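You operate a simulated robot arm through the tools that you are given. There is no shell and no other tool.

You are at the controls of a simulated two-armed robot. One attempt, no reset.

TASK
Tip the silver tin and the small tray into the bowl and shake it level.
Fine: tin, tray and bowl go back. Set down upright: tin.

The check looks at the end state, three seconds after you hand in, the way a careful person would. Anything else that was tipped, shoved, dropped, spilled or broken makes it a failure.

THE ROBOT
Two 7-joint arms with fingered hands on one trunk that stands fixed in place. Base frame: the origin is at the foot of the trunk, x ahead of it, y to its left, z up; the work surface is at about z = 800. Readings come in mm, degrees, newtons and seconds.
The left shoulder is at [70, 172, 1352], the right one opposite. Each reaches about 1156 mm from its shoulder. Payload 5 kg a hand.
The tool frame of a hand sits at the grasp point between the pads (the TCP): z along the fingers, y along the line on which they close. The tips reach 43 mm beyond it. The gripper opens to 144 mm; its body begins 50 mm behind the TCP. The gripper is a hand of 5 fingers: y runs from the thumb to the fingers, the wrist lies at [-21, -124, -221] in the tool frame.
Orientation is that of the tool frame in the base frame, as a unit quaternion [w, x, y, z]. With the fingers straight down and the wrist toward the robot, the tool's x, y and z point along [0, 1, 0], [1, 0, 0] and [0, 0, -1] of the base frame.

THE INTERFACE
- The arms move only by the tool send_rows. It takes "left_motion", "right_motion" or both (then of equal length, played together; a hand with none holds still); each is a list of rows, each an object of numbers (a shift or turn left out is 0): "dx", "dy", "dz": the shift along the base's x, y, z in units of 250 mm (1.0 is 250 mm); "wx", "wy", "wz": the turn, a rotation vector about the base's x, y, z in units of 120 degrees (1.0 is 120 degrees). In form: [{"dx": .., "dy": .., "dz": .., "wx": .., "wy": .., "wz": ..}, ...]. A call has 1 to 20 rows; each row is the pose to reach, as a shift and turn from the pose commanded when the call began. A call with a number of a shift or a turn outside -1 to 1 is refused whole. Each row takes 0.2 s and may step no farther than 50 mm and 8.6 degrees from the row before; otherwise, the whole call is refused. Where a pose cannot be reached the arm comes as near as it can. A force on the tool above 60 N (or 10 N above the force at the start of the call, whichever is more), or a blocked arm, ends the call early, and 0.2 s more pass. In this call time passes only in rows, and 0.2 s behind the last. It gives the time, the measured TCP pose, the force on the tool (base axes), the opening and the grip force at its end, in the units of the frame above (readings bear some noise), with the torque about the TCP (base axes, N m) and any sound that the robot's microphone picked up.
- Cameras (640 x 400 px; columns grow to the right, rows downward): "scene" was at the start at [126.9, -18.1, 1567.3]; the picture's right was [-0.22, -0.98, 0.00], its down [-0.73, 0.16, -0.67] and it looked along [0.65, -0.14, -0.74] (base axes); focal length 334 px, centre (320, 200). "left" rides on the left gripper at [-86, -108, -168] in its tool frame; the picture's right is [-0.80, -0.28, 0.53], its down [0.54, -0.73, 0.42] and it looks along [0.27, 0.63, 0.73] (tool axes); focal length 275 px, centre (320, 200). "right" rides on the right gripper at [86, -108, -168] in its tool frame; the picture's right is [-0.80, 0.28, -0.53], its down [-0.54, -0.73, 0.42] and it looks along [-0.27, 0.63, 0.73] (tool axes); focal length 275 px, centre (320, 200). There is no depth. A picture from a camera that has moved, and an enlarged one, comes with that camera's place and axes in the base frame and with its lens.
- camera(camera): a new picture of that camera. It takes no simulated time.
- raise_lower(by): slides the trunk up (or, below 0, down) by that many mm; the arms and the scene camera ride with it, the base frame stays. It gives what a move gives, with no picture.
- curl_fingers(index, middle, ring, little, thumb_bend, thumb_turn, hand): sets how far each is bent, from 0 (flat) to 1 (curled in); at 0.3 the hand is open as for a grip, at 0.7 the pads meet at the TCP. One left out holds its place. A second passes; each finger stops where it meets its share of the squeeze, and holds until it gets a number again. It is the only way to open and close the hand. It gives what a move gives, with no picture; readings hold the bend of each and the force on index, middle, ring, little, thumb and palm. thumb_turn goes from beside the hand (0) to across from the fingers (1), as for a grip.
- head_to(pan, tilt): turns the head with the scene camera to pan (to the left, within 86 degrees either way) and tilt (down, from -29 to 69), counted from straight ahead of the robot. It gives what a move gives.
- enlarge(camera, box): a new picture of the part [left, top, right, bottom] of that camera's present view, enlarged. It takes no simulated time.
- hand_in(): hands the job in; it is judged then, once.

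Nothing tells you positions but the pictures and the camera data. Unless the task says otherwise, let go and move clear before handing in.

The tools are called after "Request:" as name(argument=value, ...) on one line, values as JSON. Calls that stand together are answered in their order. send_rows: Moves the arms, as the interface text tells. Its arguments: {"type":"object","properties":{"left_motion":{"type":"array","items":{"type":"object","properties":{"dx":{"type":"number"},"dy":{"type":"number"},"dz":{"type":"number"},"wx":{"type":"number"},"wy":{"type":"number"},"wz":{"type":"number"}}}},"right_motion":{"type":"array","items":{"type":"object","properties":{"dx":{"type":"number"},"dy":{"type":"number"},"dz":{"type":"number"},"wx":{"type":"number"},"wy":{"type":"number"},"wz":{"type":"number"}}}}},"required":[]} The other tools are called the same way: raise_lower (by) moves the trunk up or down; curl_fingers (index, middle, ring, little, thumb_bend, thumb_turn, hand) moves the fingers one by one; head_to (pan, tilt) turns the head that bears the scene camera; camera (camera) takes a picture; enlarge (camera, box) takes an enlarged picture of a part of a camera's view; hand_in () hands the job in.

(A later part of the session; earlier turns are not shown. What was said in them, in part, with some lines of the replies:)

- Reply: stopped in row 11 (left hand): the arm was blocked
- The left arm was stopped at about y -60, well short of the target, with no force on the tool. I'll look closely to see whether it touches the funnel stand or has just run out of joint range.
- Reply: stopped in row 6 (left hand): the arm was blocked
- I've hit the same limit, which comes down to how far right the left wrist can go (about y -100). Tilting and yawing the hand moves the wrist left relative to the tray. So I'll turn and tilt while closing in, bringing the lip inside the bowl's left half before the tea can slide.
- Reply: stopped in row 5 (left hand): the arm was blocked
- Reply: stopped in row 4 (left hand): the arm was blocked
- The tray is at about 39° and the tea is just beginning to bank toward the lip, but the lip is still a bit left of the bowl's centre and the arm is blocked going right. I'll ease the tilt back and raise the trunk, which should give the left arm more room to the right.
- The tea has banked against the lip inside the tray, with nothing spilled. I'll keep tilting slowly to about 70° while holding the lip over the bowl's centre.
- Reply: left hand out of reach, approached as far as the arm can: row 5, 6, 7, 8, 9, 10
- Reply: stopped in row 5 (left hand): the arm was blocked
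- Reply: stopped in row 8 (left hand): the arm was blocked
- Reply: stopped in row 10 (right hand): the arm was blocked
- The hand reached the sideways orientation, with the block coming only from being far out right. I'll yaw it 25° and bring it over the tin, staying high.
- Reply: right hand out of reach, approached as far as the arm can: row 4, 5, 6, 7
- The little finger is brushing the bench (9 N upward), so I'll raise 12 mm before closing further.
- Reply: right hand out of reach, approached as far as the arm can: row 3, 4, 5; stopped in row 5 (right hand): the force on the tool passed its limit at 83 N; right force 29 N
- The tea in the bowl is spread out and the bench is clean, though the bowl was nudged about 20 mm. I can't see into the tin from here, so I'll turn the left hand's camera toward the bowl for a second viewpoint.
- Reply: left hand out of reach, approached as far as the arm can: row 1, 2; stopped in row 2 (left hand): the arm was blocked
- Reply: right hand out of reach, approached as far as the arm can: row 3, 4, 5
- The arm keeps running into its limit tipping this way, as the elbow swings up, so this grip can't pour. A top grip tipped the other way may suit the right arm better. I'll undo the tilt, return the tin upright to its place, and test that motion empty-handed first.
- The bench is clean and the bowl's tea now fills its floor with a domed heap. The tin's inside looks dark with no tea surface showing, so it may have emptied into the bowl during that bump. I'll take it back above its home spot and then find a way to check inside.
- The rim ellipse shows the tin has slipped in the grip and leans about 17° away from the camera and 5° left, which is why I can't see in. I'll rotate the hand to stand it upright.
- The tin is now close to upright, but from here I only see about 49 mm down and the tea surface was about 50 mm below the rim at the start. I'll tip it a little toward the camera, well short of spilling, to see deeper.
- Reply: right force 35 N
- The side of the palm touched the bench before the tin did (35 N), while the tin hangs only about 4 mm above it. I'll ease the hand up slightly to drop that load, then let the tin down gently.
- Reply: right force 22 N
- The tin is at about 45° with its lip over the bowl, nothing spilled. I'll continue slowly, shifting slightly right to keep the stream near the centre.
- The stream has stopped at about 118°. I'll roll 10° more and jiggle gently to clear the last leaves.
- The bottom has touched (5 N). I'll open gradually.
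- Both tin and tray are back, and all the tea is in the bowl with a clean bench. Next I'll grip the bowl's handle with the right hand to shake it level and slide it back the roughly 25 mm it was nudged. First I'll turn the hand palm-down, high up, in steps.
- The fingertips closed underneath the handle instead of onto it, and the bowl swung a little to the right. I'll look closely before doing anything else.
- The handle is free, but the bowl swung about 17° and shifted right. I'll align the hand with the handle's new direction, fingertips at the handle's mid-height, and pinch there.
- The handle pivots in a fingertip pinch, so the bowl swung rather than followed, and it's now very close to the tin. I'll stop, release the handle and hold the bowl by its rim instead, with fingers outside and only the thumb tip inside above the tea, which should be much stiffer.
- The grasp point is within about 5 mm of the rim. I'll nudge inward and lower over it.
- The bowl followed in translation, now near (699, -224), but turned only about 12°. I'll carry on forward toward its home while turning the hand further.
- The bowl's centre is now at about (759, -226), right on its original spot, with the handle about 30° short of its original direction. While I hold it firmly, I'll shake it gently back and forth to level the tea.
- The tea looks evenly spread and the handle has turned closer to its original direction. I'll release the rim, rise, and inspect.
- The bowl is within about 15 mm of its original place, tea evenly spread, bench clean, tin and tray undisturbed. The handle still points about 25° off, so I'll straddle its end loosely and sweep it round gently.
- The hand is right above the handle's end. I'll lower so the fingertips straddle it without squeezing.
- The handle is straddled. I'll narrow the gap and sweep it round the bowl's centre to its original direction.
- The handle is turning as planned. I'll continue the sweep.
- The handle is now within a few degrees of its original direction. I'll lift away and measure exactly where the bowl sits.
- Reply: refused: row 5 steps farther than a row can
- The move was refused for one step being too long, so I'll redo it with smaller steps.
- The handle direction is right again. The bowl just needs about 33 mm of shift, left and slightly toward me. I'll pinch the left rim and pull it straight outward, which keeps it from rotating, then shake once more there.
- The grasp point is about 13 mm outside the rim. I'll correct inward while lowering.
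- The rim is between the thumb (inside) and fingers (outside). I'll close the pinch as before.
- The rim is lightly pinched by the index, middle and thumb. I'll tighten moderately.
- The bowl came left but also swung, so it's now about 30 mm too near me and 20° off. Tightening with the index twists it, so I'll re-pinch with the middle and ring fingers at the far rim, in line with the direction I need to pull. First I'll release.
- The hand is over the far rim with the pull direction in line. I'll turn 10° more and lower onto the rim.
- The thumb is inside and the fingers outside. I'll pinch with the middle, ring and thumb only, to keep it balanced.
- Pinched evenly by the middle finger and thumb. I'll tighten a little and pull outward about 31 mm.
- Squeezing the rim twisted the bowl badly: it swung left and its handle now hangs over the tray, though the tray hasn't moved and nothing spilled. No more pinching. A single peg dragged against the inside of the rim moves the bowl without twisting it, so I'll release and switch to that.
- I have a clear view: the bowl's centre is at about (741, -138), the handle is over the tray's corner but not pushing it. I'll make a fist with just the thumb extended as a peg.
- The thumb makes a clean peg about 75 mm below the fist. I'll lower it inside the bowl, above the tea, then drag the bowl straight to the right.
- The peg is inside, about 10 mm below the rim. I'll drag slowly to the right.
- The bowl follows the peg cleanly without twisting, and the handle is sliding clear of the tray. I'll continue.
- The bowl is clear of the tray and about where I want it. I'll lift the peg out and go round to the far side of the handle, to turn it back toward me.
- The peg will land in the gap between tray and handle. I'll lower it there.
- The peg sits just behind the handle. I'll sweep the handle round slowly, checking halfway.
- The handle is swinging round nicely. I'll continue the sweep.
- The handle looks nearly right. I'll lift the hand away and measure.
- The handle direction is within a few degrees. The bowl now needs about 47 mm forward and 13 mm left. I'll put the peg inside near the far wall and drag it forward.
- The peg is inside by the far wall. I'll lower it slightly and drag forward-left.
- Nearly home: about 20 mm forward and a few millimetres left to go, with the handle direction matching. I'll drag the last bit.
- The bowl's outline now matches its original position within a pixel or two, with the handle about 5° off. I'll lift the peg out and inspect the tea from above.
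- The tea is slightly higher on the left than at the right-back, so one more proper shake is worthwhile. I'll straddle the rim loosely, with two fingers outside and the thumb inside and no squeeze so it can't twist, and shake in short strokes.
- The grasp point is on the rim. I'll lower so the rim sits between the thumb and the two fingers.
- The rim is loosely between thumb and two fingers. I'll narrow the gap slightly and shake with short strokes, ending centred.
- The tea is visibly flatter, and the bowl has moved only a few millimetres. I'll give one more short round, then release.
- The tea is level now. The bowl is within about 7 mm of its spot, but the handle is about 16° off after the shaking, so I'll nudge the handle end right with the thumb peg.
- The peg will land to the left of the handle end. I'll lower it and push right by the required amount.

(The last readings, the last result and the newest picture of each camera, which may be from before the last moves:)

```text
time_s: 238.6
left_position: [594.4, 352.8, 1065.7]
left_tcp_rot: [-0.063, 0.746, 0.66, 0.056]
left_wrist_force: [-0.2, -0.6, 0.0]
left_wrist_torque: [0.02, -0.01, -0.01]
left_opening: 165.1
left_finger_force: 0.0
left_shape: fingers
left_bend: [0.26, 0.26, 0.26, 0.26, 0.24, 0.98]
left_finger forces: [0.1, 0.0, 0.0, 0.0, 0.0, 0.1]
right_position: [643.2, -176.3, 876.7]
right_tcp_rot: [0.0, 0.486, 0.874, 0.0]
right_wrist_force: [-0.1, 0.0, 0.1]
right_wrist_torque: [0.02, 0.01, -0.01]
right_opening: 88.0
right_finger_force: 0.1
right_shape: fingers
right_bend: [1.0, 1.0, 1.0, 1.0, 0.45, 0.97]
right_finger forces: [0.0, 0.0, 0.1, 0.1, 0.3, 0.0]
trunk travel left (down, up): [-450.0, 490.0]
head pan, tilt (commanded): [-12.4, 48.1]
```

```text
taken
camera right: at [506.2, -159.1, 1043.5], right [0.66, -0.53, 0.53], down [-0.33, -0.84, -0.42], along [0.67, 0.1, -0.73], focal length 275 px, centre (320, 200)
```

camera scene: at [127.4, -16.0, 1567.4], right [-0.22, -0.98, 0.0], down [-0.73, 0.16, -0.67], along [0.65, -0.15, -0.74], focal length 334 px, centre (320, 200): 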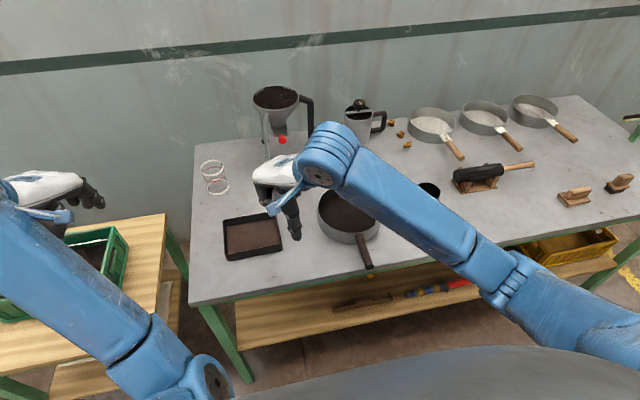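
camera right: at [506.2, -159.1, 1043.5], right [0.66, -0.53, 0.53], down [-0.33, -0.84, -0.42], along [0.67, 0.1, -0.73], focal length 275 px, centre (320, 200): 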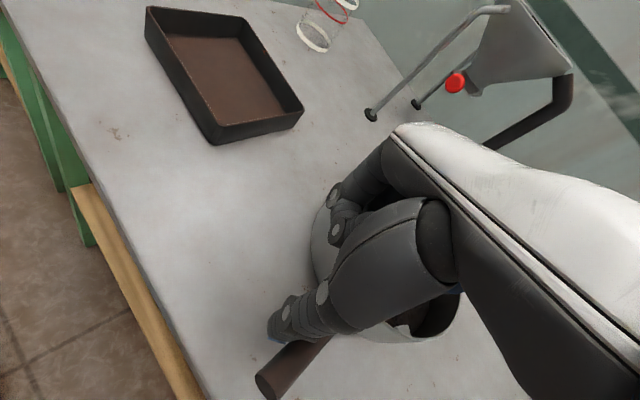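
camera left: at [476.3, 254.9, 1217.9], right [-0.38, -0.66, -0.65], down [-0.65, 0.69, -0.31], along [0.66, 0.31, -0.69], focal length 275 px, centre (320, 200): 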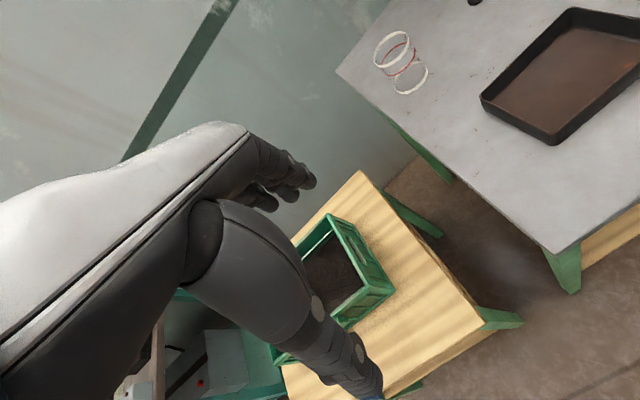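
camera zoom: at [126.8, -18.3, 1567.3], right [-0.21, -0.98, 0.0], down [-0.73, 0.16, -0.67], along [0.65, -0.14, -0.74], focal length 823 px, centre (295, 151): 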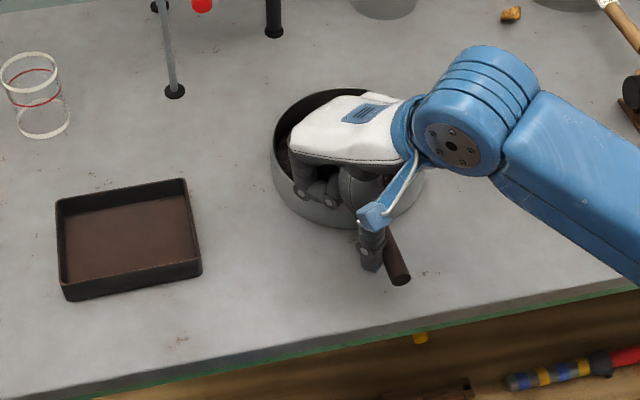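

The handle end is about 10 mm from its original spot. A little more.

Request:
send_rows(right_motion=[{"dx": 0.0, "dy": -0.025}, {"dx": 0.0, "dy": -0.048}])

Request:
send_rows(right_motion=[{"dy": 0.04}, {"dy": 0.05, "dz": 0.1}, {"dy": 0.05, "dz": 0.25}, {"dy": 0.1, "dz": 0.4}, {"dy": 0.22, "dz": 0.52}, {"dy": 0.38, "dz": 0.55}, {"dy": 0.55, "dz": 0.55}, {"dx": -0.1, "dy": 0.68, "dz": 0.55}])

Request:
enlarge(camera="scene", box=[200, 150, 460, 290])

Request:
camera(camera="scene")

```text
time_s: 239.2
left_position: [593.0, 351.5, 1064.4]
left_tcp_rot: [-0.063, 0.745, 0.661, 0.055]
left_wrist_force: [0.3, 0.6, -0.2]
left_wrist_torque: [0.01, 0.0, -0.02]
left_opening: 165.2
left_finger_force: 0.1
left_shape: fingers
left_bend: [0.26, 0.26, 0.26, 0.26, 0.24, 0.98]
left_finger forces: [0.0, 0.1, 0.0, 0.0, 0.0, 0.0]
right_position: [642.9, -186.8, 876.2]
right_tcp_rot: [0.0, 0.486, 0.874, -0.001]
right_wrist_force: [-0.1, -0.3, 0.5]
right_wrist_torque: [-0.01, 0.0, -0.04]
right_opening: 88.1
right_finger_force: 0.2
right_shape: fingers
right_bend: [1.0, 1.0, 1.0, 1.0, 0.45, 0.97]
right_finger forces: [0.0, 0.1, 0.1, 0.0, 0.2, 0.0]
trunk travel left (down, up): [-450.0, 490.0]
head pan, tilt (commanded): [-12.4, 48.1]
```

```text
time_s: 241.0
left_position: [593.4, 353.3, 1065.5]
left_tcp_rot: [-0.062, 0.747, 0.66, 0.055]
left_wrist_force: [-0.4, 1.0, -0.1]
left_wrist_torque: [-0.04, -0.01, 0.0]
left_opening: 165.1
left_finger_force: 0.1
left_shape: fingers
left_bend: [0.26, 0.26, 0.26, 0.26, 0.24, 0.98]
left_finger forces: [0.1, 0.0, 0.1, 0.0, 0.0, 0.0]
right_position: [618.4, -16.0, 1015.7]
right_tcp_rot: [0.001, 0.485, 0.875, 0.0]
right_wrist_force: [0.2, 0.0, 0.4]
right_wrist_torque: [0.02, 0.0, -0.04]
right_opening: 87.7
right_finger_force: 0.1
right_shape: fingers
right_bend: [1.0, 1.0, 1.0, 1.0, 0.45, 0.97]
right_finger forces: [0.0, 0.0, 0.0, 0.1, 0.0, 0.0]
trunk travel left (down, up): [-450.0, 490.0]
head pan, tilt (commanded): [-12.4, 48.1]
```

```text
2.46 times, centred on (330, 220) of scene
camera zoom: at [125.6, -16.9, 1567.5], right [-0.22, -0.98, 0.0], down [-0.73, 0.16, -0.67], along [0.65, -0.14, -0.74], focal length 823 px, centre (295, 151)
```

zoom: 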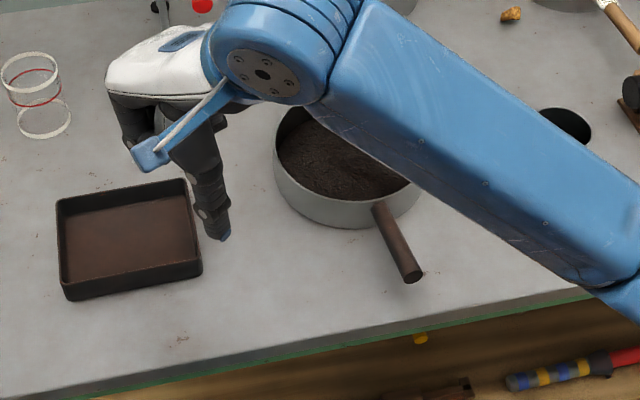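

```text
taken
camera scene: at [125.6, -16.9, 1567.5], right [-0.22, -0.98, 0.0], down [-0.73, 0.16, -0.67], along [0.65, -0.14, -0.74], focal length 334 px, centre (320, 200)
```

scene: 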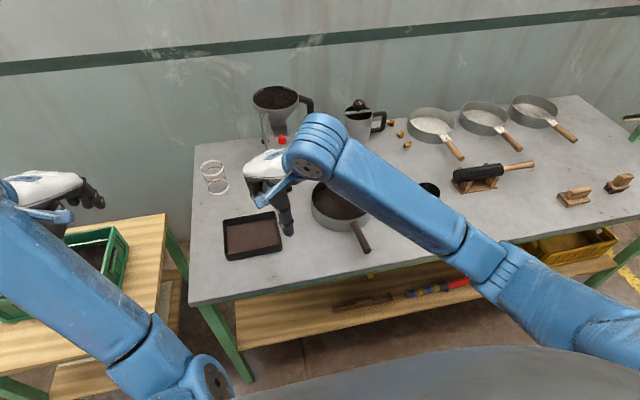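

The handle's line and the bowl's outline now match the original view. I'll move the right arm well clear and take a final look.

Request:
send_rows(right_motion=[{"dz": 0.16}, {"dz": 0.32}, {"dz": 0.48}, {"dx": -0.04, "dy": -0.12, "dz": 0.54}, {"dx": -0.08, "dy": -0.28, "dz": 0.54}, {"dx": -0.12, "dy": -0.44, "dz": 0.54}, {"dx": -0.16, "dy": -0.6, "dz": 0.54}, {"dx": -0.2, "dy": -0.76, "dz": 0.54}, {"dx": -0.24, "dy": -0.92, "dz": 0.54}])

Request:
send_rows(right_motion=[{"dy": -0.16, "wz": -0.03}, {"dy": -0.32, "wz": -0.06}, {"dy": -0.48, "wz": -0.09}, {"dy": -0.64, "wz": -0.12}, {"dy": -0.8, "wz": -0.15}, {"dy": -0.96, "wz": -0.18}])

Request:
camera(camera="scene")

Request:
enlarge(camera="scene", box=[200, 150, 460, 290])

Request:
enlarge(camera="scene", box=[300, 160, 390, 250])

Request:
enlarge(camera="scene", box=[380, 80, 640, 220])

```text
time_s: 243.0
left_position: [592.2, 351.3, 1066.5]
left_tcp_rot: [-0.063, 0.745, 0.661, 0.057]
left_wrist_force: [-0.6, -0.4, 0.5]
left_wrist_torque: [0.01, -0.03, 0.01]
left_opening: 165.1
left_finger_force: 0.1
left_shape: fingers
left_bend: [0.26, 0.26, 0.26, 0.26, 0.24, 0.98]
left_finger forces: [0.1, 0.0, 0.1, 0.1, 0.0, 0.0]
right_position: [558.1, -248.3, 1150.2]
right_tcp_rot: [0.001, 0.485, 0.875, 0.0]
right_wrist_force: [0.2, -0.1, -0.1]
right_wrist_torque: [0.01, -0.07, -0.02]
right_opening: 87.9
right_finger_force: 0.0
right_shape: fingers
right_bend: [1.0, 1.0, 1.0, 1.0, 0.45, 0.98]
right_finger forces: [0.0, 0.0, 0.1, 0.0, 0.0, 0.1]
trunk travel left (down, up): [-450.0, 490.0]
head pan, tilt (commanded): [-12.4, 48.1]
```

```text
time_s: 244.4
left_position: [593.5, 351.7, 1066.2]
left_tcp_rot: [-0.064, 0.746, 0.66, 0.056]
left_wrist_force: [-0.5, -0.4, -0.2]
left_wrist_torque: [0.03, -0.03, 0.01]
left_opening: 164.8
left_finger_force: 0.1
left_shape: fingers
left_bend: [0.26, 0.26, 0.26, 0.26, 0.24, 0.98]
left_finger forces: [0.0, 0.0, 0.1, 0.0, 0.0, 0.0]
right_position: [558.5, -487.0, 1148.3]
right_tcp_rot: [0.0, 0.641, 0.768, 0.0]
right_wrist_force: [0.4, -0.3, 0.0]
right_wrist_torque: [0.02, -0.01, -0.02]
right_opening: 87.8
right_finger_force: 0.1
right_shape: fingers
right_bend: [1.0, 1.0, 1.0, 1.0, 0.45, 0.98]
right_finger forces: [0.1, 0.1, 0.0, 0.0, 0.0, 0.1]
trunk travel left (down, up): [-450.0, 490.0]
head pan, tilt (commanded): [-12.4, 48.1]
```

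```text
taken
camera scene: at [126.3, -19.8, 1567.5], right [-0.22, -0.98, 0.0], down [-0.73, 0.16, -0.67], along [0.65, -0.14, -0.74], focal length 334 px, centre (320, 200)
```

scene: 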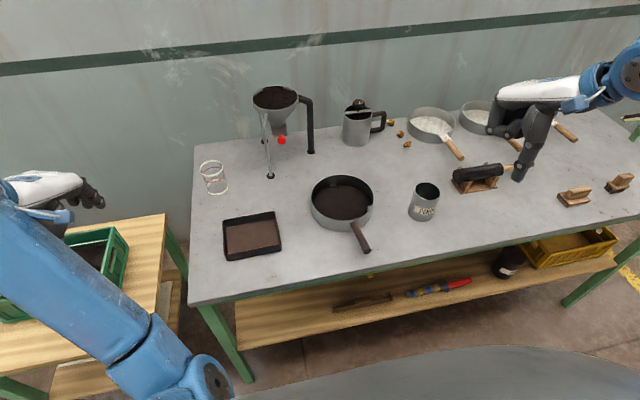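

```text
2.46 times, centred on (330, 220) of scene
camera zoom: at [126.3, -19.8, 1567.5], right [-0.22, -0.98, 0.0], down [-0.73, 0.16, -0.67], along [0.65, -0.14, -0.74], focal length 823 px, centre (295, 151)
```

zoom: 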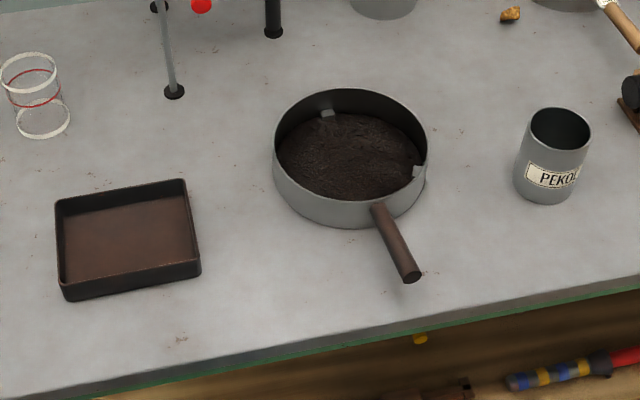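

```text
4.44 times, centred on (345, 205) of scene
camera zoom: at [126.3, -19.8, 1567.5], right [-0.22, -0.98, 0.0], down [-0.73, 0.16, -0.67], along [0.65, -0.14, -0.74], focal length 1486 px, centre (209, 178)
```

zoom: 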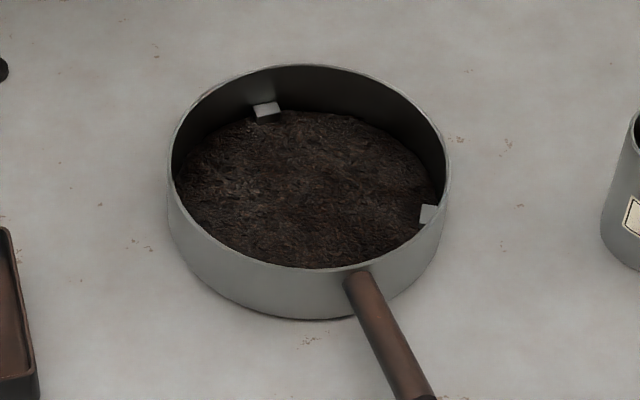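

```text
2.46 times, centred on (510, 150) of scene
camera zoom: at [126.3, -19.8, 1567.5], right [-0.22, -0.98, 0.0], down [-0.73, 0.16, -0.67], along [0.65, -0.14, -0.74], focal length 823 px, centre (-148, 323)
```

zoom: 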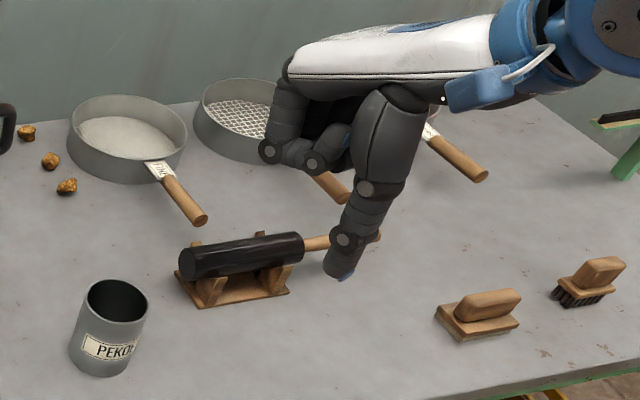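

Everything looks back in place. I'll check the tea's surface from the right-hand camera for evenness before deciding.

Request:
camera(camera="right")

Request:
enlarge(camera="right", box=[0, 60, 200, 200])

Request:
enlarge(camera="scene", box=[305, 168, 380, 222])

```text
taken
camera right: at [436.8, -422.4, 1316.4], right [0.42, -0.73, 0.53], down [-0.62, -0.66, -0.42], along [0.66, -0.15, -0.73], focal length 275 px, centre (320, 200)
```

right: 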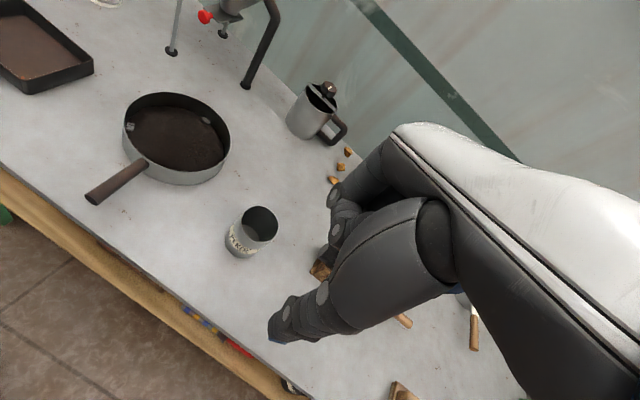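

```text
2.86 times, centred on (100, 130) of right
camera zoom: at [436.8, -422.4, 1316.4], right [0.42, -0.73, 0.53], down [-0.62, -0.66, -0.42], along [0.66, -0.15, -0.73], focal length 786 px, centre (949, 400)
```

zoom: 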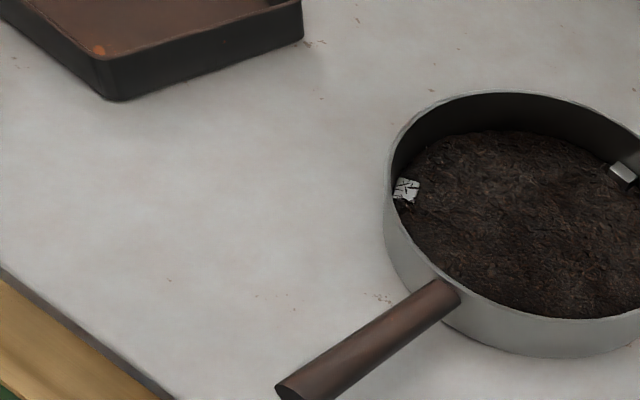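

```text
7.41 times, centred on (342, 195) of scene
camera zoom: at [126.3, -19.8, 1567.5], right [-0.22, -0.98, 0.0], down [-0.73, 0.16, -0.67], along [0.65, -0.14, -0.74], focal length 2477 px, centre (153, 237)
```

zoom: 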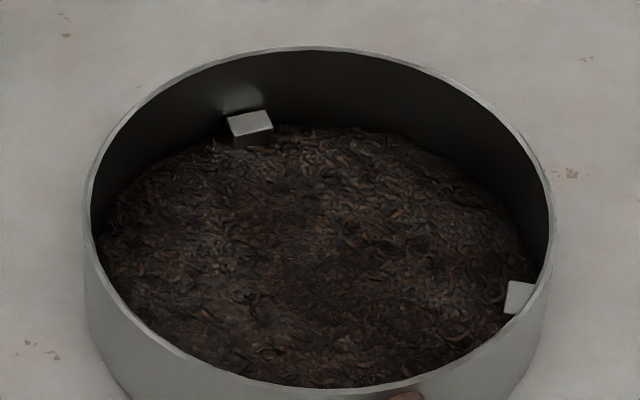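

The tea looks level all round relative to the three lugs. One last check: the tin and the tray for leftover tea, and the bench for spills.

Request:
enlarge(camera="right", box=[200, 190, 300, 270])

Request:
enlarge(camera="right", box=[80, 60, 320, 270])

Request:
enlarge(camera="scene", box=[190, 150, 330, 290])

```text
5.00 times, centred on (250, 230) of right
camera zoom: at [436.8, -422.4, 1316.4], right [0.42, -0.73, 0.53], down [-0.62, -0.66, -0.42], along [0.66, -0.15, -0.73], focal length 1376 px, centre (670, 50)
```

zoom: 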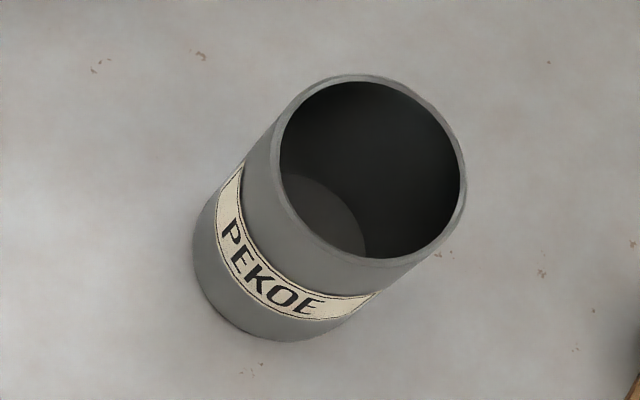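

```text
1.90 times, centred on (200, 165) of right
camera zoom: at [436.8, -422.4, 1316.4], right [0.42, -0.73, 0.53], down [-0.62, -0.66, -0.42], along [0.66, -0.15, -0.73], focal length 524 px, centre (549, 267)
```

zoom: 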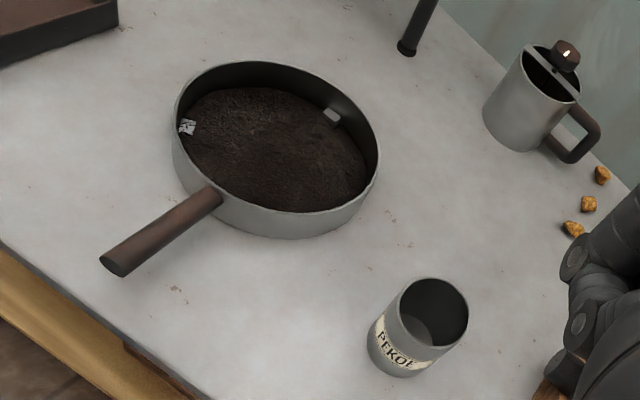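

```text
2.86 times, centred on (260, 220) of scene
camera zoom: at [126.3, -19.8, 1567.5], right [-0.22, -0.98, 0.0], down [-0.73, 0.16, -0.67], along [0.65, -0.14, -0.74], focal length 955 px, centre (491, 143)
```

zoom: 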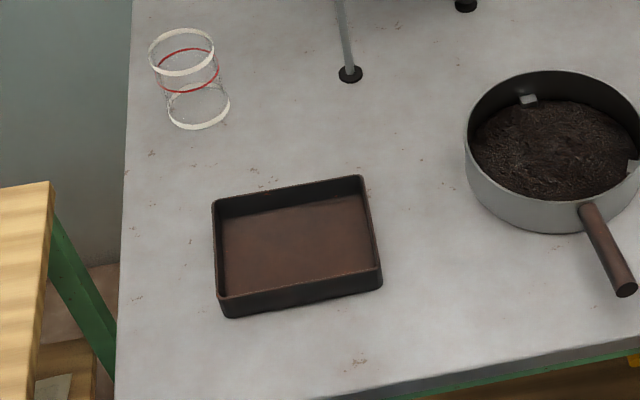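

The tin is empty to the bottom, the tray is empty, and nothing is on the bench. I'll take one closer look at the tea's surface for any slope.

Request:
enlarge(camera="right", box=[115, 80, 240, 190])

```text
3.64 times, centred on (178, 135) of right
camera zoom: at [436.8, -422.4, 1316.4], right [0.42, -0.73, 0.53], down [-0.62, -0.66, -0.42], along [0.66, -0.15, -0.73], focal length 1001 px, centre (838, 436)
```

zoom: 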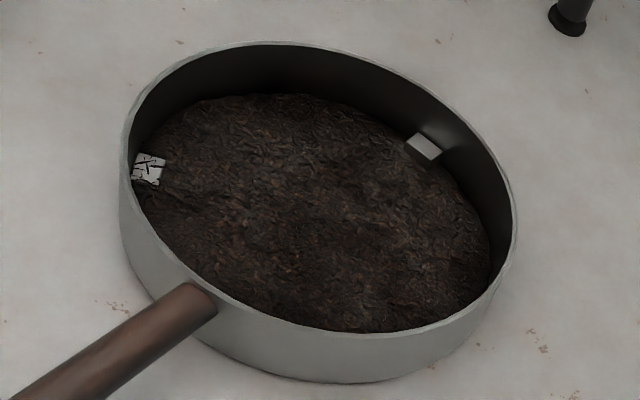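

The tea on the left seems slightly higher than at the far right. The gentle loose-rim shake was safe, so I'll do one more along that slope, from the left rim, and then re-square the handle.

Request:
curl_fingers(hand="right", index=1.0, middle=0.58, ring=0.58, little=1.0, thumb_bend=0.6)

Request:
send_rows(right_motion=[{"dx": 0.07, "dy": 0.13, "wz": 0.06}, {"dx": 0.14, "dy": 0.27, "wz": 0.12}, {"dx": 0.21, "dy": 0.41, "wz": 0.18}, {"dx": 0.28, "dy": 0.55, "wz": 0.24}, {"dx": 0.35, "dy": 0.69, "wz": 0.3}, {"dx": 0.42, "dy": 0.83, "wz": 0.36}, {"dx": 0.49, "dy": 0.96, "wz": 0.42}])

Request:
send_rows(right_motion=[{"dx": 0.08, "dy": 0.1, "dz": -0.08, "wz": 0.06}, {"dx": 0.17, "dy": 0.22, "dz": -0.16, "wz": 0.12}, {"dx": 0.26, "dy": 0.34, "dz": -0.24, "wz": 0.17}, {"dx": 0.34, "dy": 0.46, "dz": -0.36, "wz": 0.2}])

Request:
camera(camera="right")

Request:
camera(camera="scene")

```text
time_s: 245.4
left_position: [594.2, 351.4, 1066.0]
left_tcp_rot: [-0.063, 0.747, 0.66, 0.056]
left_wrist_force: [0.7, 0.5, 0.5]
left_wrist_torque: [0.01, 0.03, -0.02]
left_opening: 165.1
left_finger_force: 0.0
left_shape: fingers
left_bend: [0.26, 0.26, 0.26, 0.26, 0.24, 0.98]
left_finger forces: [0.0, 0.0, 0.0, 0.0, 0.0, 0.0]
right_position: [558.5, -486.2, 1149.8]
right_tcp_rot: [0.0, 0.64, 0.768, 0.0]
right_wrist_force: [-0.4, 0.1, 0.5]
right_wrist_torque: [0.01, 0.02, 0.0]
right_opening: 78.2
right_finger_force: 0.0
right_shape: fingers
right_bend: [1.0, 0.57, 0.57, 1.0, 0.6, 0.98]
right_finger forces: [0.0, 0.0, 0.0, 0.0, 0.1, 0.0]
trunk travel left (down, up): [-450.0, 490.0]
head pan, tilt (commanded): [-12.4, 48.1]
```

```text
time_s: 247.0
left_position: [595.0, 353.2, 1064.9]
left_tcp_rot: [-0.063, 0.746, 0.66, 0.054]
left_wrist_force: [-0.3, -0.1, 0.0]
left_wrist_torque: [-0.07, 0.06, 0.0]
left_opening: 164.8
left_finger_force: 0.1
left_shape: fingers
left_bend: [0.26, 0.26, 0.26, 0.26, 0.24, 0.98]
left_finger forces: [0.0, 0.1, 0.1, 0.1, 0.1, 0.1]
right_position: [683.3, -244.1, 1147.8]
right_tcp_rot: [0.0, 0.252, 0.968, -0.001]
right_wrist_force: [0.4, 0.5, -0.3]
right_wrist_torque: [-0.02, 0.02, 0.01]
right_opening: 78.2
right_finger_force: 0.1
right_shape: fingers
right_bend: [1.0, 0.57, 0.57, 1.0, 0.6, 0.98]
right_finger forces: [0.1, 0.0, 0.1, 0.0, 0.0, 0.0]
trunk travel left (down, up): [-450.0, 490.0]
head pan, tilt (commanded): [-12.4, 48.1]
```

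```text
time_s: 248.0
left_position: [596.4, 353.2, 1063.0]
left_tcp_rot: [-0.063, 0.747, 0.66, 0.054]
left_wrist_force: [-0.3, 0.2, -1.1]
left_wrist_torque: [-0.06, 0.07, 0.0]
left_opening: 165.0
left_finger_force: 0.0
left_shape: fingers
left_bend: [0.26, 0.26, 0.26, 0.26, 0.24, 0.98]
left_finger forces: [0.0, 0.0, 0.1, 0.0, 0.0, 0.0]
right_position: [768.9, -130.4, 1057.7]
right_tcp_rot: [0.0, 0.047, 0.999, 0.0]
right_wrist_force: [0.1, -0.1, -0.5]
right_wrist_torque: [0.02, 0.03, -0.02]
right_opening: 78.0
right_finger_force: 0.0
right_shape: fingers
right_bend: [1.0, 0.57, 0.57, 1.0, 0.6, 0.98]
right_finger forces: [0.0, 0.0, 0.0, 0.0, 0.1, 0.0]
trunk travel left (down, up): [-450.0, 490.0]
head pan, tilt (commanded): [-12.4, 48.1]
```

```text
taken
camera right: at [673.1, -229.9, 1225.2], right [0.82, 0.21, 0.53], down [0.47, -0.77, -0.42], along [0.32, 0.6, -0.73], focal length 275 px, centre (320, 200)
```

right: 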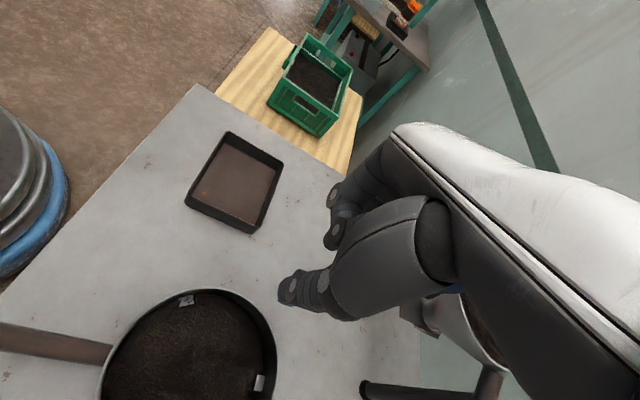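

```text
taken
camera scene: at [129.5, -16.0, 1567.2], right [-0.22, -0.98, 0.0], down [-0.73, 0.16, -0.67], along [0.65, -0.15, -0.75], focal length 334 px, centre (320, 200)
```

scene: 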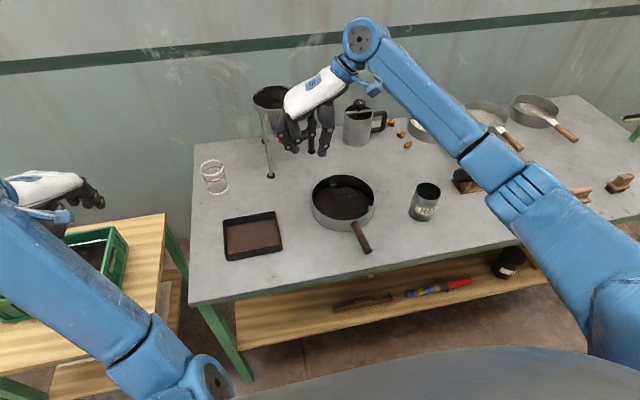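

The grasp point is about 9 mm outside the rim. I'll correct, lower and shake.

Request:
send_rows(right_motion=[{"dx": -0.002, "dy": -0.018, "dz": -0.15}, {"dx": -0.003, "dy": -0.036, "dz": -0.3}, {"dx": -0.003, "dy": -0.036, "dz": -0.43}, {"dx": -0.003, "dy": -0.036, "dz": -0.54}, {"dx": -0.003, "dy": -0.036, "dz": -0.63}, {"dx": -0.003, "dy": -0.036, "dz": -0.679}])

Request:
curl_fingers(hand="right", index=1.0, middle=0.67, ring=0.67, little=1.0, thumb_bend=0.67)

Request:
camera(camera="right")

Request:
enlarge(camera="scene", box=[280, 130, 420, 250])

```text
time_s: 249.4
left_position: [594.0, 351.9, 1065.0]
left_tcp_rot: [-0.064, 0.746, 0.66, 0.057]
left_wrist_force: [0.2, -0.3, -0.2]
left_wrist_torque: [-0.01, -0.03, -0.03]
left_opening: 165.2
left_finger_force: 0.1
left_shape: fingers
left_bend: [0.26, 0.26, 0.26, 0.26, 0.24, 0.98]
left_finger forces: [0.0, 0.0, 0.1, 0.0, 0.1, 0.1]
right_position: [765.7, -139.8, 887.9]
right_tcp_rot: [0.0, 0.046, 0.999, 0.0]
right_wrist_force: [0.4, 0.3, 0.6]
right_wrist_torque: [0.0, 0.01, 0.0]
right_opening: 78.0
right_finger_force: 0.1
right_shape: fingers
right_bend: [1.0, 0.57, 0.57, 1.0, 0.6, 0.98]
right_finger forces: [0.1, 0.0, 0.0, 0.0, 0.0, 0.0]
trunk travel left (down, up): [-450.0, 490.0]
head pan, tilt (commanded): [-12.4, 48.1]
```

```text
time_s: 250.4
left_position: [594.4, 351.8, 1065.7]
left_tcp_rot: [-0.063, 0.746, 0.66, 0.055]
left_wrist_force: [-1.0, -0.8, 0.2]
left_wrist_torque: [-0.02, 0.04, 0.02]
left_opening: 165.4
left_finger_force: 0.2
left_shape: fingers
left_bend: [0.26, 0.26, 0.26, 0.26, 0.24, 0.98]
left_finger forces: [0.0, 0.1, 0.1, 0.0, 0.1, 0.0]
right_position: [766.5, -139.5, 887.8]
right_tcp_rot: [0.0, 0.046, 0.999, 0.0]
right_wrist_force: [0.1, 0.2, 0.4]
right_wrist_torque: [0.02, 0.01, -0.03]
right_opening: 73.9
right_finger_force: 0.0
right_shape: fingers
right_bend: [1.0, 0.67, 0.67, 1.0, 0.67, 0.98]
right_finger forces: [0.1, 0.0, 0.1, 0.0, 0.1, 0.0]
trunk travel left (down, up): [-450.0, 490.0]
head pan, tilt (commanded): [-12.4, 48.1]
```

```text
taken
camera right: at [670.0, -240.5, 1055.8], right [0.82, 0.21, 0.53], down [0.47, -0.77, -0.42], along [0.32, 0.6, -0.73], focal length 275 px, centre (320, 200)
```

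right: 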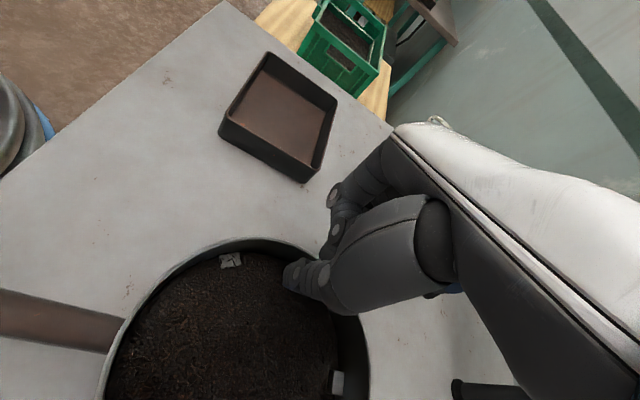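

```text
3.33 times, centred on (350, 190) of scene
camera zoom: at [127.0, -18.0, 1567.3], right [-0.22, -0.98, 0.0], down [-0.73, 0.16, -0.67], along [0.65, -0.14, -0.74], focal length 1115 px, centre (220, 233)
```

zoom: 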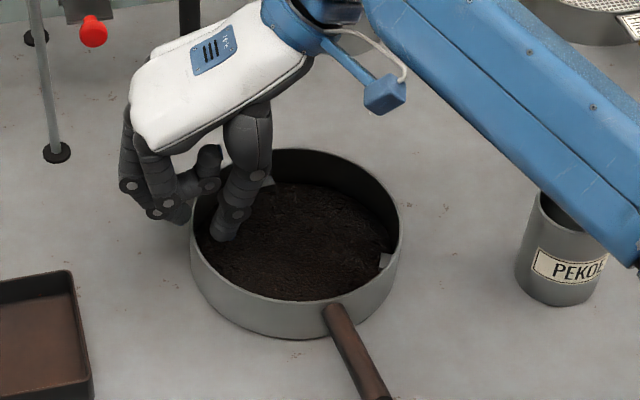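

The rim sits loosely between the thumb and fingers. I'll shake along this direction now.

Request:
send_rows(right_motion=[{"dx": 0.004, "dy": 0.042}, {"dx": -0.004, "dy": -0.042}, {"dx": 0.005, "dy": 0.052}, {"dx": -0.005, "dy": -0.052}, {"dx": 0.005, "dy": 0.052}, {"dx": -0.005, "dy": -0.052}, {"dx": 0.005, "dy": 0.052}, {"dx": -0.005, "dy": -0.052}, {"dx": 0.005, "dy": 0.052}, {"dx": -0.005, "dy": -0.048}, {"dx": 0.003, "dy": 0.036}, {"dx": -0.002, "dy": -0.02}, {"dx": 0.0, "dy": 0.0}])

Request:
enlarge(camera="scene", box=[200, 150, 460, 290])

Request:
enlarge(camera="scene", box=[305, 168, 380, 222])

Request:
camera(camera="right")

```text
time_s: 253.2
left_position: [594.2, 352.2, 1065.8]
left_tcp_rot: [-0.063, 0.746, 0.66, 0.055]
left_wrist_force: [0.5, 1.2, 0.0]
left_wrist_torque: [-0.04, -0.01, 0.0]
left_opening: 165.0
left_finger_force: 0.1
left_shape: fingers
left_bend: [0.26, 0.26, 0.26, 0.26, 0.24, 0.98]
left_finger forces: [0.0, 0.0, 0.1, 0.0, 0.0, 0.1]
right_position: [766.1, -141.0, 888.9]
right_tcp_rot: [0.0, 0.046, 0.999, 0.0]
right_wrist_force: [0.6, 0.7, 0.8]
right_wrist_torque: [-0.01, 0.0, 0.0]
right_opening: 74.1
right_finger_force: 0.0
right_shape: fingers
right_bend: [1.0, 0.67, 0.67, 1.0, 0.67, 0.98]
right_finger forces: [0.1, 0.1, 0.0, 0.0, 0.0, 0.1]
trunk travel left (down, up): [-450.0, 490.0]
head pan, tilt (commanded): [-12.4, 48.1]
```

```text
2.46 times, centred on (330, 220) of scene
camera zoom: at [127.0, -17.7, 1567.3], right [-0.22, -0.98, 0.0], down [-0.73, 0.16, -0.67], along [0.65, -0.14, -0.74], focal length 823 px, centre (295, 151)
```

zoom: 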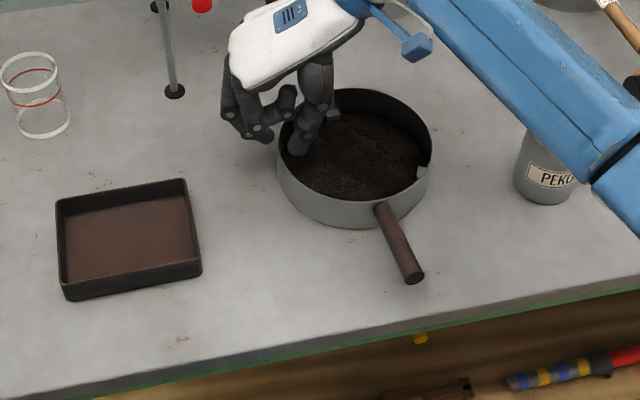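

```text
7.41 times, centred on (342, 195) of scene
camera zoom: at [127.0, -17.7, 1567.3], right [-0.22, -0.98, 0.0], down [-0.73, 0.16, -0.67], along [0.65, -0.14, -0.74], focal length 2477 px, centre (153, 237)
```

zoom: 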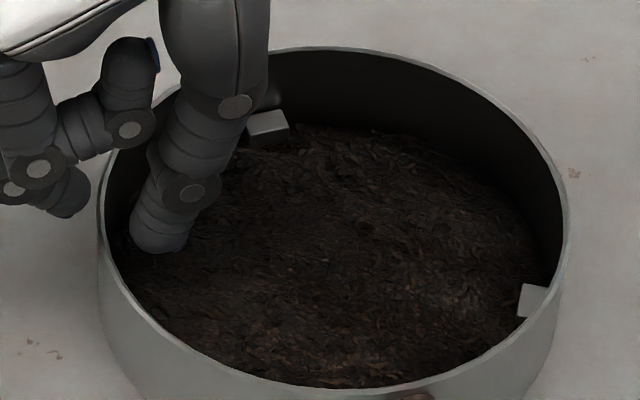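

```text
taken
camera right: at [670.6, -240.4, 1056.4], right [0.82, 0.21, 0.53], down [0.47, -0.77, -0.42], along [0.32, 0.6, -0.73], focal length 275 px, centre (320, 200)
```

right: 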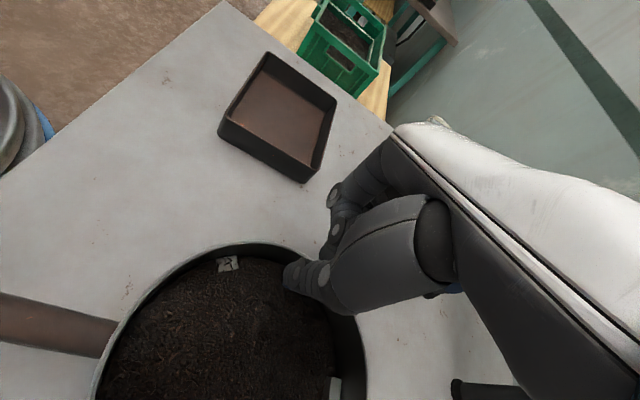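

That was clean: hardly any shift or twist. One more round with slightly longer strokes, biased left by a few millimetres to recentre the bowl.

Request:
send_rows(right_motion=[{"dx": 0.005, "dy": 0.06}, {"dx": -0.005, "dy": -0.05}, {"dx": 0.007, "dy": 0.075}, {"dx": -0.005, "dy": -0.05}, {"dx": 0.007, "dy": 0.075}, {"dx": -0.005, "dy": -0.05}, {"dx": 0.007, "dy": 0.075}, {"dx": -0.005, "dy": -0.05}, {"dx": 0.007, "dy": 0.075}, {"dx": -0.004, "dy": -0.04}, {"dx": 0.006, "dy": 0.062}, {"dx": 0.0, "dy": 0.0}, {"dx": 0.002, "dy": 0.022}])

Request:
curl_fingers(hand="right", index=1.0, middle=0.57, ring=0.57, little=1.0, thumb_bend=0.6)

Request:
send_rows(right_motion=[{"dz": 0.06}, {"dz": 0.18}, {"dz": 0.34}, {"dz": 0.5}, {"dz": 0.66}])

Request:
enlarge(camera="scene", box=[200, 150, 460, 290])

Request:
enlarge(camera="scene", box=[305, 168, 380, 222])

```text
time_s: 256.0
left_position: [594.0, 353.6, 1064.8]
left_tcp_rot: [-0.063, 0.746, 0.661, 0.055]
left_wrist_force: [0.2, 1.0, -0.4]
left_wrist_torque: [-0.02, -0.02, -0.04]
left_opening: 164.9
left_finger_force: 0.0
left_shape: fingers
left_bend: [0.26, 0.26, 0.26, 0.26, 0.24, 0.98]
left_finger forces: [0.0, 0.0, 0.0, 0.0, 0.0, 0.1]
right_position: [766.4, -135.3, 888.7]
right_tcp_rot: [0.0, 0.047, 0.999, 0.0]
right_wrist_force: [-0.6, -0.9, 0.2]
right_wrist_torque: [0.0, 0.0, 0.0]
right_opening: 74.1
right_finger_force: 0.1
right_shape: fingers
right_bend: [1.0, 0.67, 0.67, 1.0, 0.67, 0.97]
right_finger forces: [0.1, 0.1, 0.1, 0.1, 0.0, 0.0]
trunk travel left (down, up): [-450.0, 490.0]
head pan, tilt (commanded): [-12.4, 48.1]
```

```text
time_s: 257.0
left_position: [594.9, 352.6, 1064.9]
left_tcp_rot: [-0.063, 0.746, 0.66, 0.056]
left_wrist_force: [-0.4, 0.3, 0.1]
left_wrist_torque: [-0.04, 0.01, -0.03]
left_opening: 165.1
left_finger_force: 0.1
left_shape: fingers
left_bend: [0.26, 0.26, 0.26, 0.26, 0.24, 0.98]
left_finger forces: [0.1, 0.1, 0.0, 0.1, 0.0, 0.0]
right_position: [766.9, -133.9, 889.6]
right_tcp_rot: [-0.001, 0.046, 0.999, 0.0]
right_wrist_force: [-0.1, 0.2, 0.7]
right_wrist_torque: [0.03, 0.02, 0.01]
right_opening: 78.0
right_finger_force: 0.1
right_shape: fingers
right_bend: [1.0, 0.56, 0.56, 1.0, 0.6, 0.97]
right_finger forces: [0.0, 0.0, 0.0, 0.0, 0.0, 0.0]
trunk travel left (down, up): [-450.0, 490.0]
head pan, tilt (commanded): [-12.4, 48.1]
```

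```text
time_s: 258.2
left_position: [594.6, 352.2, 1065.4]
left_tcp_rot: [-0.063, 0.746, 0.66, 0.056]
left_wrist_force: [-0.9, 0.5, -0.4]
left_wrist_torque: [-0.02, -0.04, -0.02]
left_opening: 165.0
left_finger_force: 0.1
left_shape: fingers
left_bend: [0.26, 0.26, 0.26, 0.26, 0.24, 0.98]
left_finger forces: [0.1, 0.1, 0.0, 0.0, 0.0, 0.1]
right_position: [765.4, -134.7, 1053.7]
right_tcp_rot: [0.0, 0.046, 0.999, -0.001]
right_wrist_force: [-0.2, 0.6, -0.5]
right_wrist_torque: [-0.05, 0.01, 0.01]
right_opening: 77.9
right_finger_force: 0.0
right_shape: fingers
right_bend: [1.0, 0.56, 0.56, 1.0, 0.6, 0.97]
right_finger forces: [0.0, 0.0, 0.0, 0.0, 0.1, 0.1]
trunk travel left (down, up): [-450.0, 490.0]
head pan, tilt (commanded): [-12.4, 48.1]
```

```text
2.46 times, centred on (330, 220) of scene
camera zoom: at [126.4, -17.6, 1567.3], right [-0.22, -0.98, 0.0], down [-0.73, 0.16, -0.67], along [0.65, -0.14, -0.74], focal length 823 px, centre (295, 151)
```

zoom: 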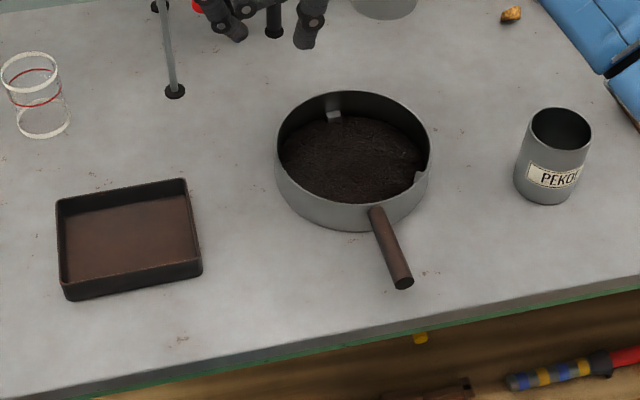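

```text
7.41 times, centred on (342, 195) of scene
camera zoom: at [126.4, -17.6, 1567.3], right [-0.22, -0.98, 0.0], down [-0.73, 0.16, -0.67], along [0.65, -0.14, -0.74], focal length 2477 px, centre (153, 237)
```

zoom: 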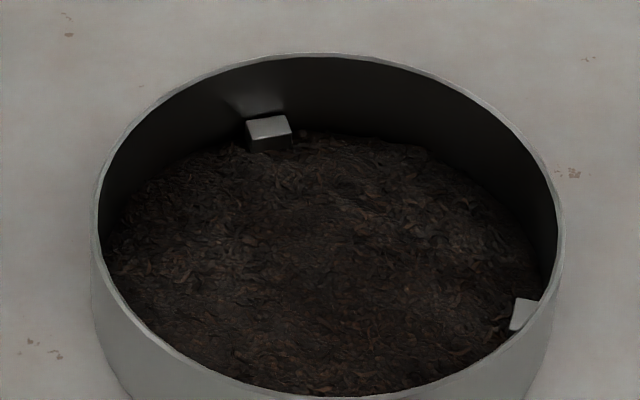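

The tea is now uniformly level, and the bowl sits within about 10 mm and a few degrees of its original place. I'll move the right arm clear and open the hand.

Request:
send_rows(right_motion=[{"dz": 0.15}, {"dz": 0.3}, {"dx": -0.06, "dy": -0.1, "dz": 0.4, "wz": -0.04}, {"dx": -0.14, "dy": -0.22, "dz": 0.42, "wz": -0.08}, {"dx": -0.22, "dy": -0.34, "dz": 0.42, "wz": -0.13}, {"dx": -0.3, "dy": -0.47, "dz": 0.42, "wz": -0.18}, {"dx": -0.38, "dy": -0.6, "dz": 0.42, "wz": -0.23}, {"dx": -0.46, "dy": -0.73, "dz": 0.42, "wz": -0.28}, {"dx": -0.54, "dy": -0.86, "dz": 0.42, "wz": -0.33}, {"dx": -0.62, "dy": -0.98, "dz": 0.42, "wz": -0.38}])

Request:
send_rows(right_motion=[{"dx": -0.08, "dy": -0.12, "wz": -0.05}, {"dx": -0.16, "dy": -0.25, "wz": -0.1}, {"dx": -0.22, "dy": -0.38, "wz": -0.15}, {"dx": -0.26, "dy": -0.5, "wz": -0.2}])

Request:
curl_fingers(hand="right", index=0.3, middle=0.3, ring=0.3, little=0.3, thumb_bend=0.3)

Request:
camera(camera="scene")

Request:
camera(camera="right")

Request:
enlarge(camera="scene", box=[200, 150, 460, 290])

```text
time_s: 260.4
left_position: [591.8, 350.8, 1066.1]
left_tcp_rot: [-0.063, 0.746, 0.66, 0.057]
left_wrist_force: [-1.5, 0.6, -0.2]
left_wrist_torque: [-0.02, -0.04, 0.04]
left_opening: 165.0
left_finger_force: 0.1
left_shape: fingers
left_bend: [0.26, 0.26, 0.26, 0.26, 0.24, 0.98]
left_finger forces: [0.1, 0.0, 0.0, 0.1, 0.0, 0.1]
right_position: [609.2, -379.8, 1159.4]
right_tcp_rot: [0.001, 0.429, 0.903, 0.001]
right_wrist_force: [-0.6, 0.1, 0.0]
right_wrist_torque: [0.0, -0.06, -0.01]
right_opening: 77.9
right_finger_force: 0.0
right_shape: fingers
right_bend: [1.0, 0.56, 0.56, 1.0, 0.6, 0.97]
right_finger forces: [0.0, 0.0, 0.0, 0.0, 0.0, 0.0]
trunk travel left (down, up): [-450.0, 490.0]
head pan, tilt (commanded): [-12.4, 48.1]
```

```text
time_s: 261.4
left_position: [592.1, 350.0, 1066.3]
left_tcp_rot: [-0.063, 0.746, 0.661, 0.057]
left_wrist_force: [-0.3, -1.1, -0.5]
left_wrist_torque: [0.03, -0.05, 0.0]
left_opening: 165.0
left_finger_force: 0.1
left_shape: fingers
left_bend: [0.26, 0.26, 0.26, 0.26, 0.24, 0.98]
left_finger forces: [0.0, 0.1, 0.1, 0.1, 0.1, 0.0]
right_position: [544.7, -507.8, 1158.6]
right_tcp_rot: [0.0, 0.609, 0.793, 0.002]
right_wrist_force: [0.8, 1.3, -0.3]
right_wrist_torque: [-0.04, 0.02, 0.02]
right_opening: 77.9
right_finger_force: 0.1
right_shape: fingers
right_bend: [1.0, 0.56, 0.56, 1.0, 0.6, 0.98]
right_finger forces: [0.0, 0.1, 0.1, 0.1, 0.0, 0.0]
trunk travel left (down, up): [-450.0, 490.0]
head pan, tilt (commanded): [-12.4, 48.1]
```

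```text
time_s: 262.4
left_position: [593.8, 352.4, 1066.0]
left_tcp_rot: [-0.063, 0.746, 0.66, 0.055]
left_wrist_force: [0.4, -0.7, 0.7]
left_wrist_torque: [0.03, 0.01, 0.01]
left_opening: 165.0
left_finger_force: 0.1
left_shape: fingers
left_bend: [0.26, 0.26, 0.26, 0.26, 0.24, 0.98]
left_finger forces: [0.1, 0.0, 0.1, 0.0, 0.0, 0.1]
right_position: [546.6, -504.9, 1160.0]
right_tcp_rot: [0.0, 0.608, 0.794, 0.0]
right_wrist_force: [-0.3, 0.1, -0.3]
right_wrist_torque: [0.01, -0.02, -0.01]
right_opening: 149.0
right_finger_force: 0.0
right_shape: fingers
right_bend: [0.3, 0.3, 0.3, 0.3, 0.3, 0.98]
right_finger forces: [0.1, 0.1, 0.1, 0.0, 0.0, 0.1]
trunk travel left (down, up): [-450.0, 490.0]
head pan, tilt (commanded): [-12.4, 48.1]
```

```text
taken
camera scene: at [126.8, -18.5, 1567.3], right [-0.21, -0.98, 0.0], down [-0.73, 0.16, -0.67], along [0.65, -0.14, -0.74], focal length 334 px, centre (320, 200)
```

scene: 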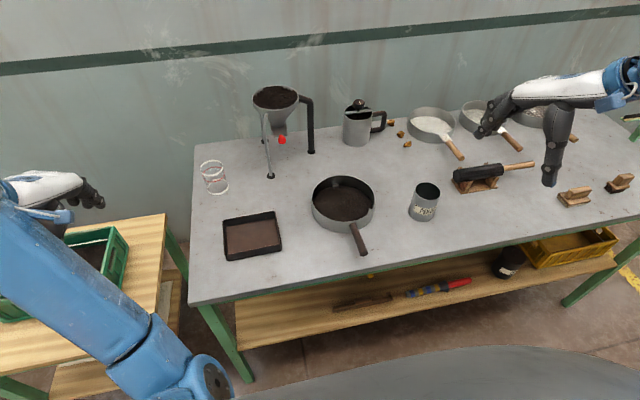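

```text
taken
camera right: at [419.3, -449.9, 1326.1], right [0.48, -0.69, 0.53], down [-0.56, -0.71, -0.42], along [0.67, -0.09, -0.73], focal length 275 px, centre (320, 200)
```

right: 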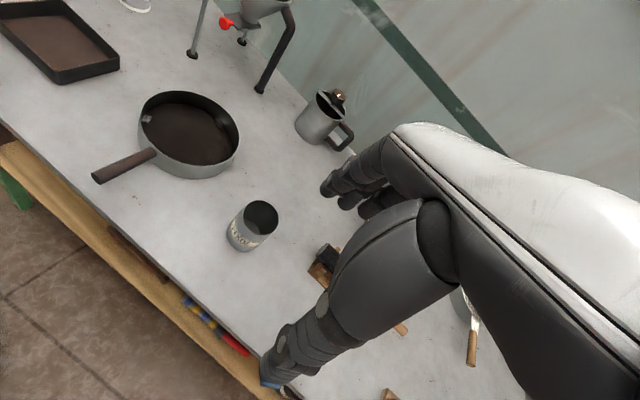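

```text
2.46 times, centred on (330, 220) of scene
camera zoom: at [126.8, -18.5, 1567.3], right [-0.21, -0.98, 0.0], down [-0.73, 0.16, -0.67], along [0.65, -0.14, -0.74], focal length 823 px, centre (295, 151)
```

zoom: 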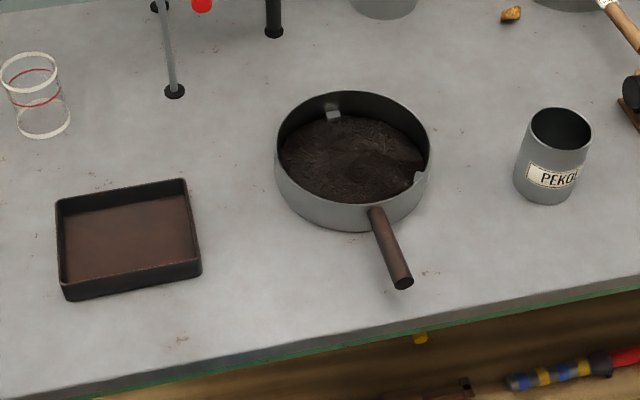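

All items are back, nothing is spilled, and both hands are clear. A final close look at the tea, then I'll hand in.

Request:
enlarge(camera="right", box=[125, 80, 250, 190])

Request:
enlarge(camera="scene", box=[305, 168, 380, 222])

```text
3.64 times, centred on (188, 135) of right
camera zoom: at [419.3, -449.9, 1326.1], right [0.48, -0.69, 0.53], down [-0.56, -0.71, -0.42], along [0.67, -0.09, -0.73], focal length 1001 px, centre (802, 436)
```

zoom: 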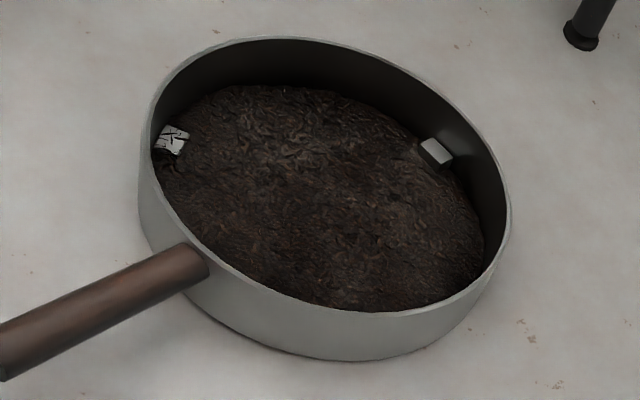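

```text
7.41 times, centred on (342, 195) of scene
camera zoom: at [126.8, -18.5, 1567.3], right [-0.21, -0.98, 0.0], down [-0.73, 0.16, -0.67], along [0.65, -0.14, -0.74], focal length 2477 px, centre (153, 237)
```

zoom: 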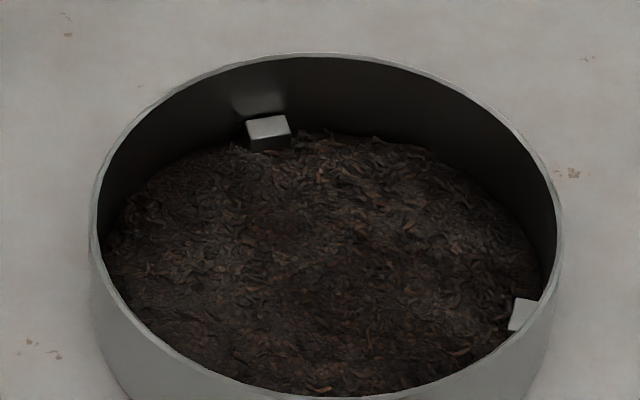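

The tea lies level in the bowl. The tin stands upright and empty, the tray is back and empty, and the bowl is within about 10 mm of its original spot. The rest of the bench looks undisturbed and both hands are clear, so I'm handing in.

Request:
hand_in()

```text
The job is handed in.
```

I tipped both the tin and the tray into the bowl and shook it until the tea looked level, then put all three back and handed in. I haven't seen the result of the check.

- **Tin:** upright and empty, within about 5 mm of where it started.
- **Tray:** empty and flat, within about 8 mm of where it started.
- **Bowl:** about 10 mm from its original spot, with its handle turned about 4° from its original direction.
- **Tea:** all of it ended up in the bowl, and I saw none on the bench. A few leaves are resting on one of the small lugs inside the bowl.

It was not a clean run. While I was first trying to tip the tin, the right hand pressed down on the bowl with about 83 N. The bowl tipped slightly and was knocked about 25 mm out of place, but nothing spilled.

Later, trying to hold the bowl by its handle and rim made it swing around. At one point the handle hung over the tray, and the bowl came within about 10 mm of the tin. Neither was moved. I worked it back by dragging and nudging it with the thumb, and did the last shakes holding the rim loosely.

The rest of the bench looks undisturbed, and both hands are open and clear.
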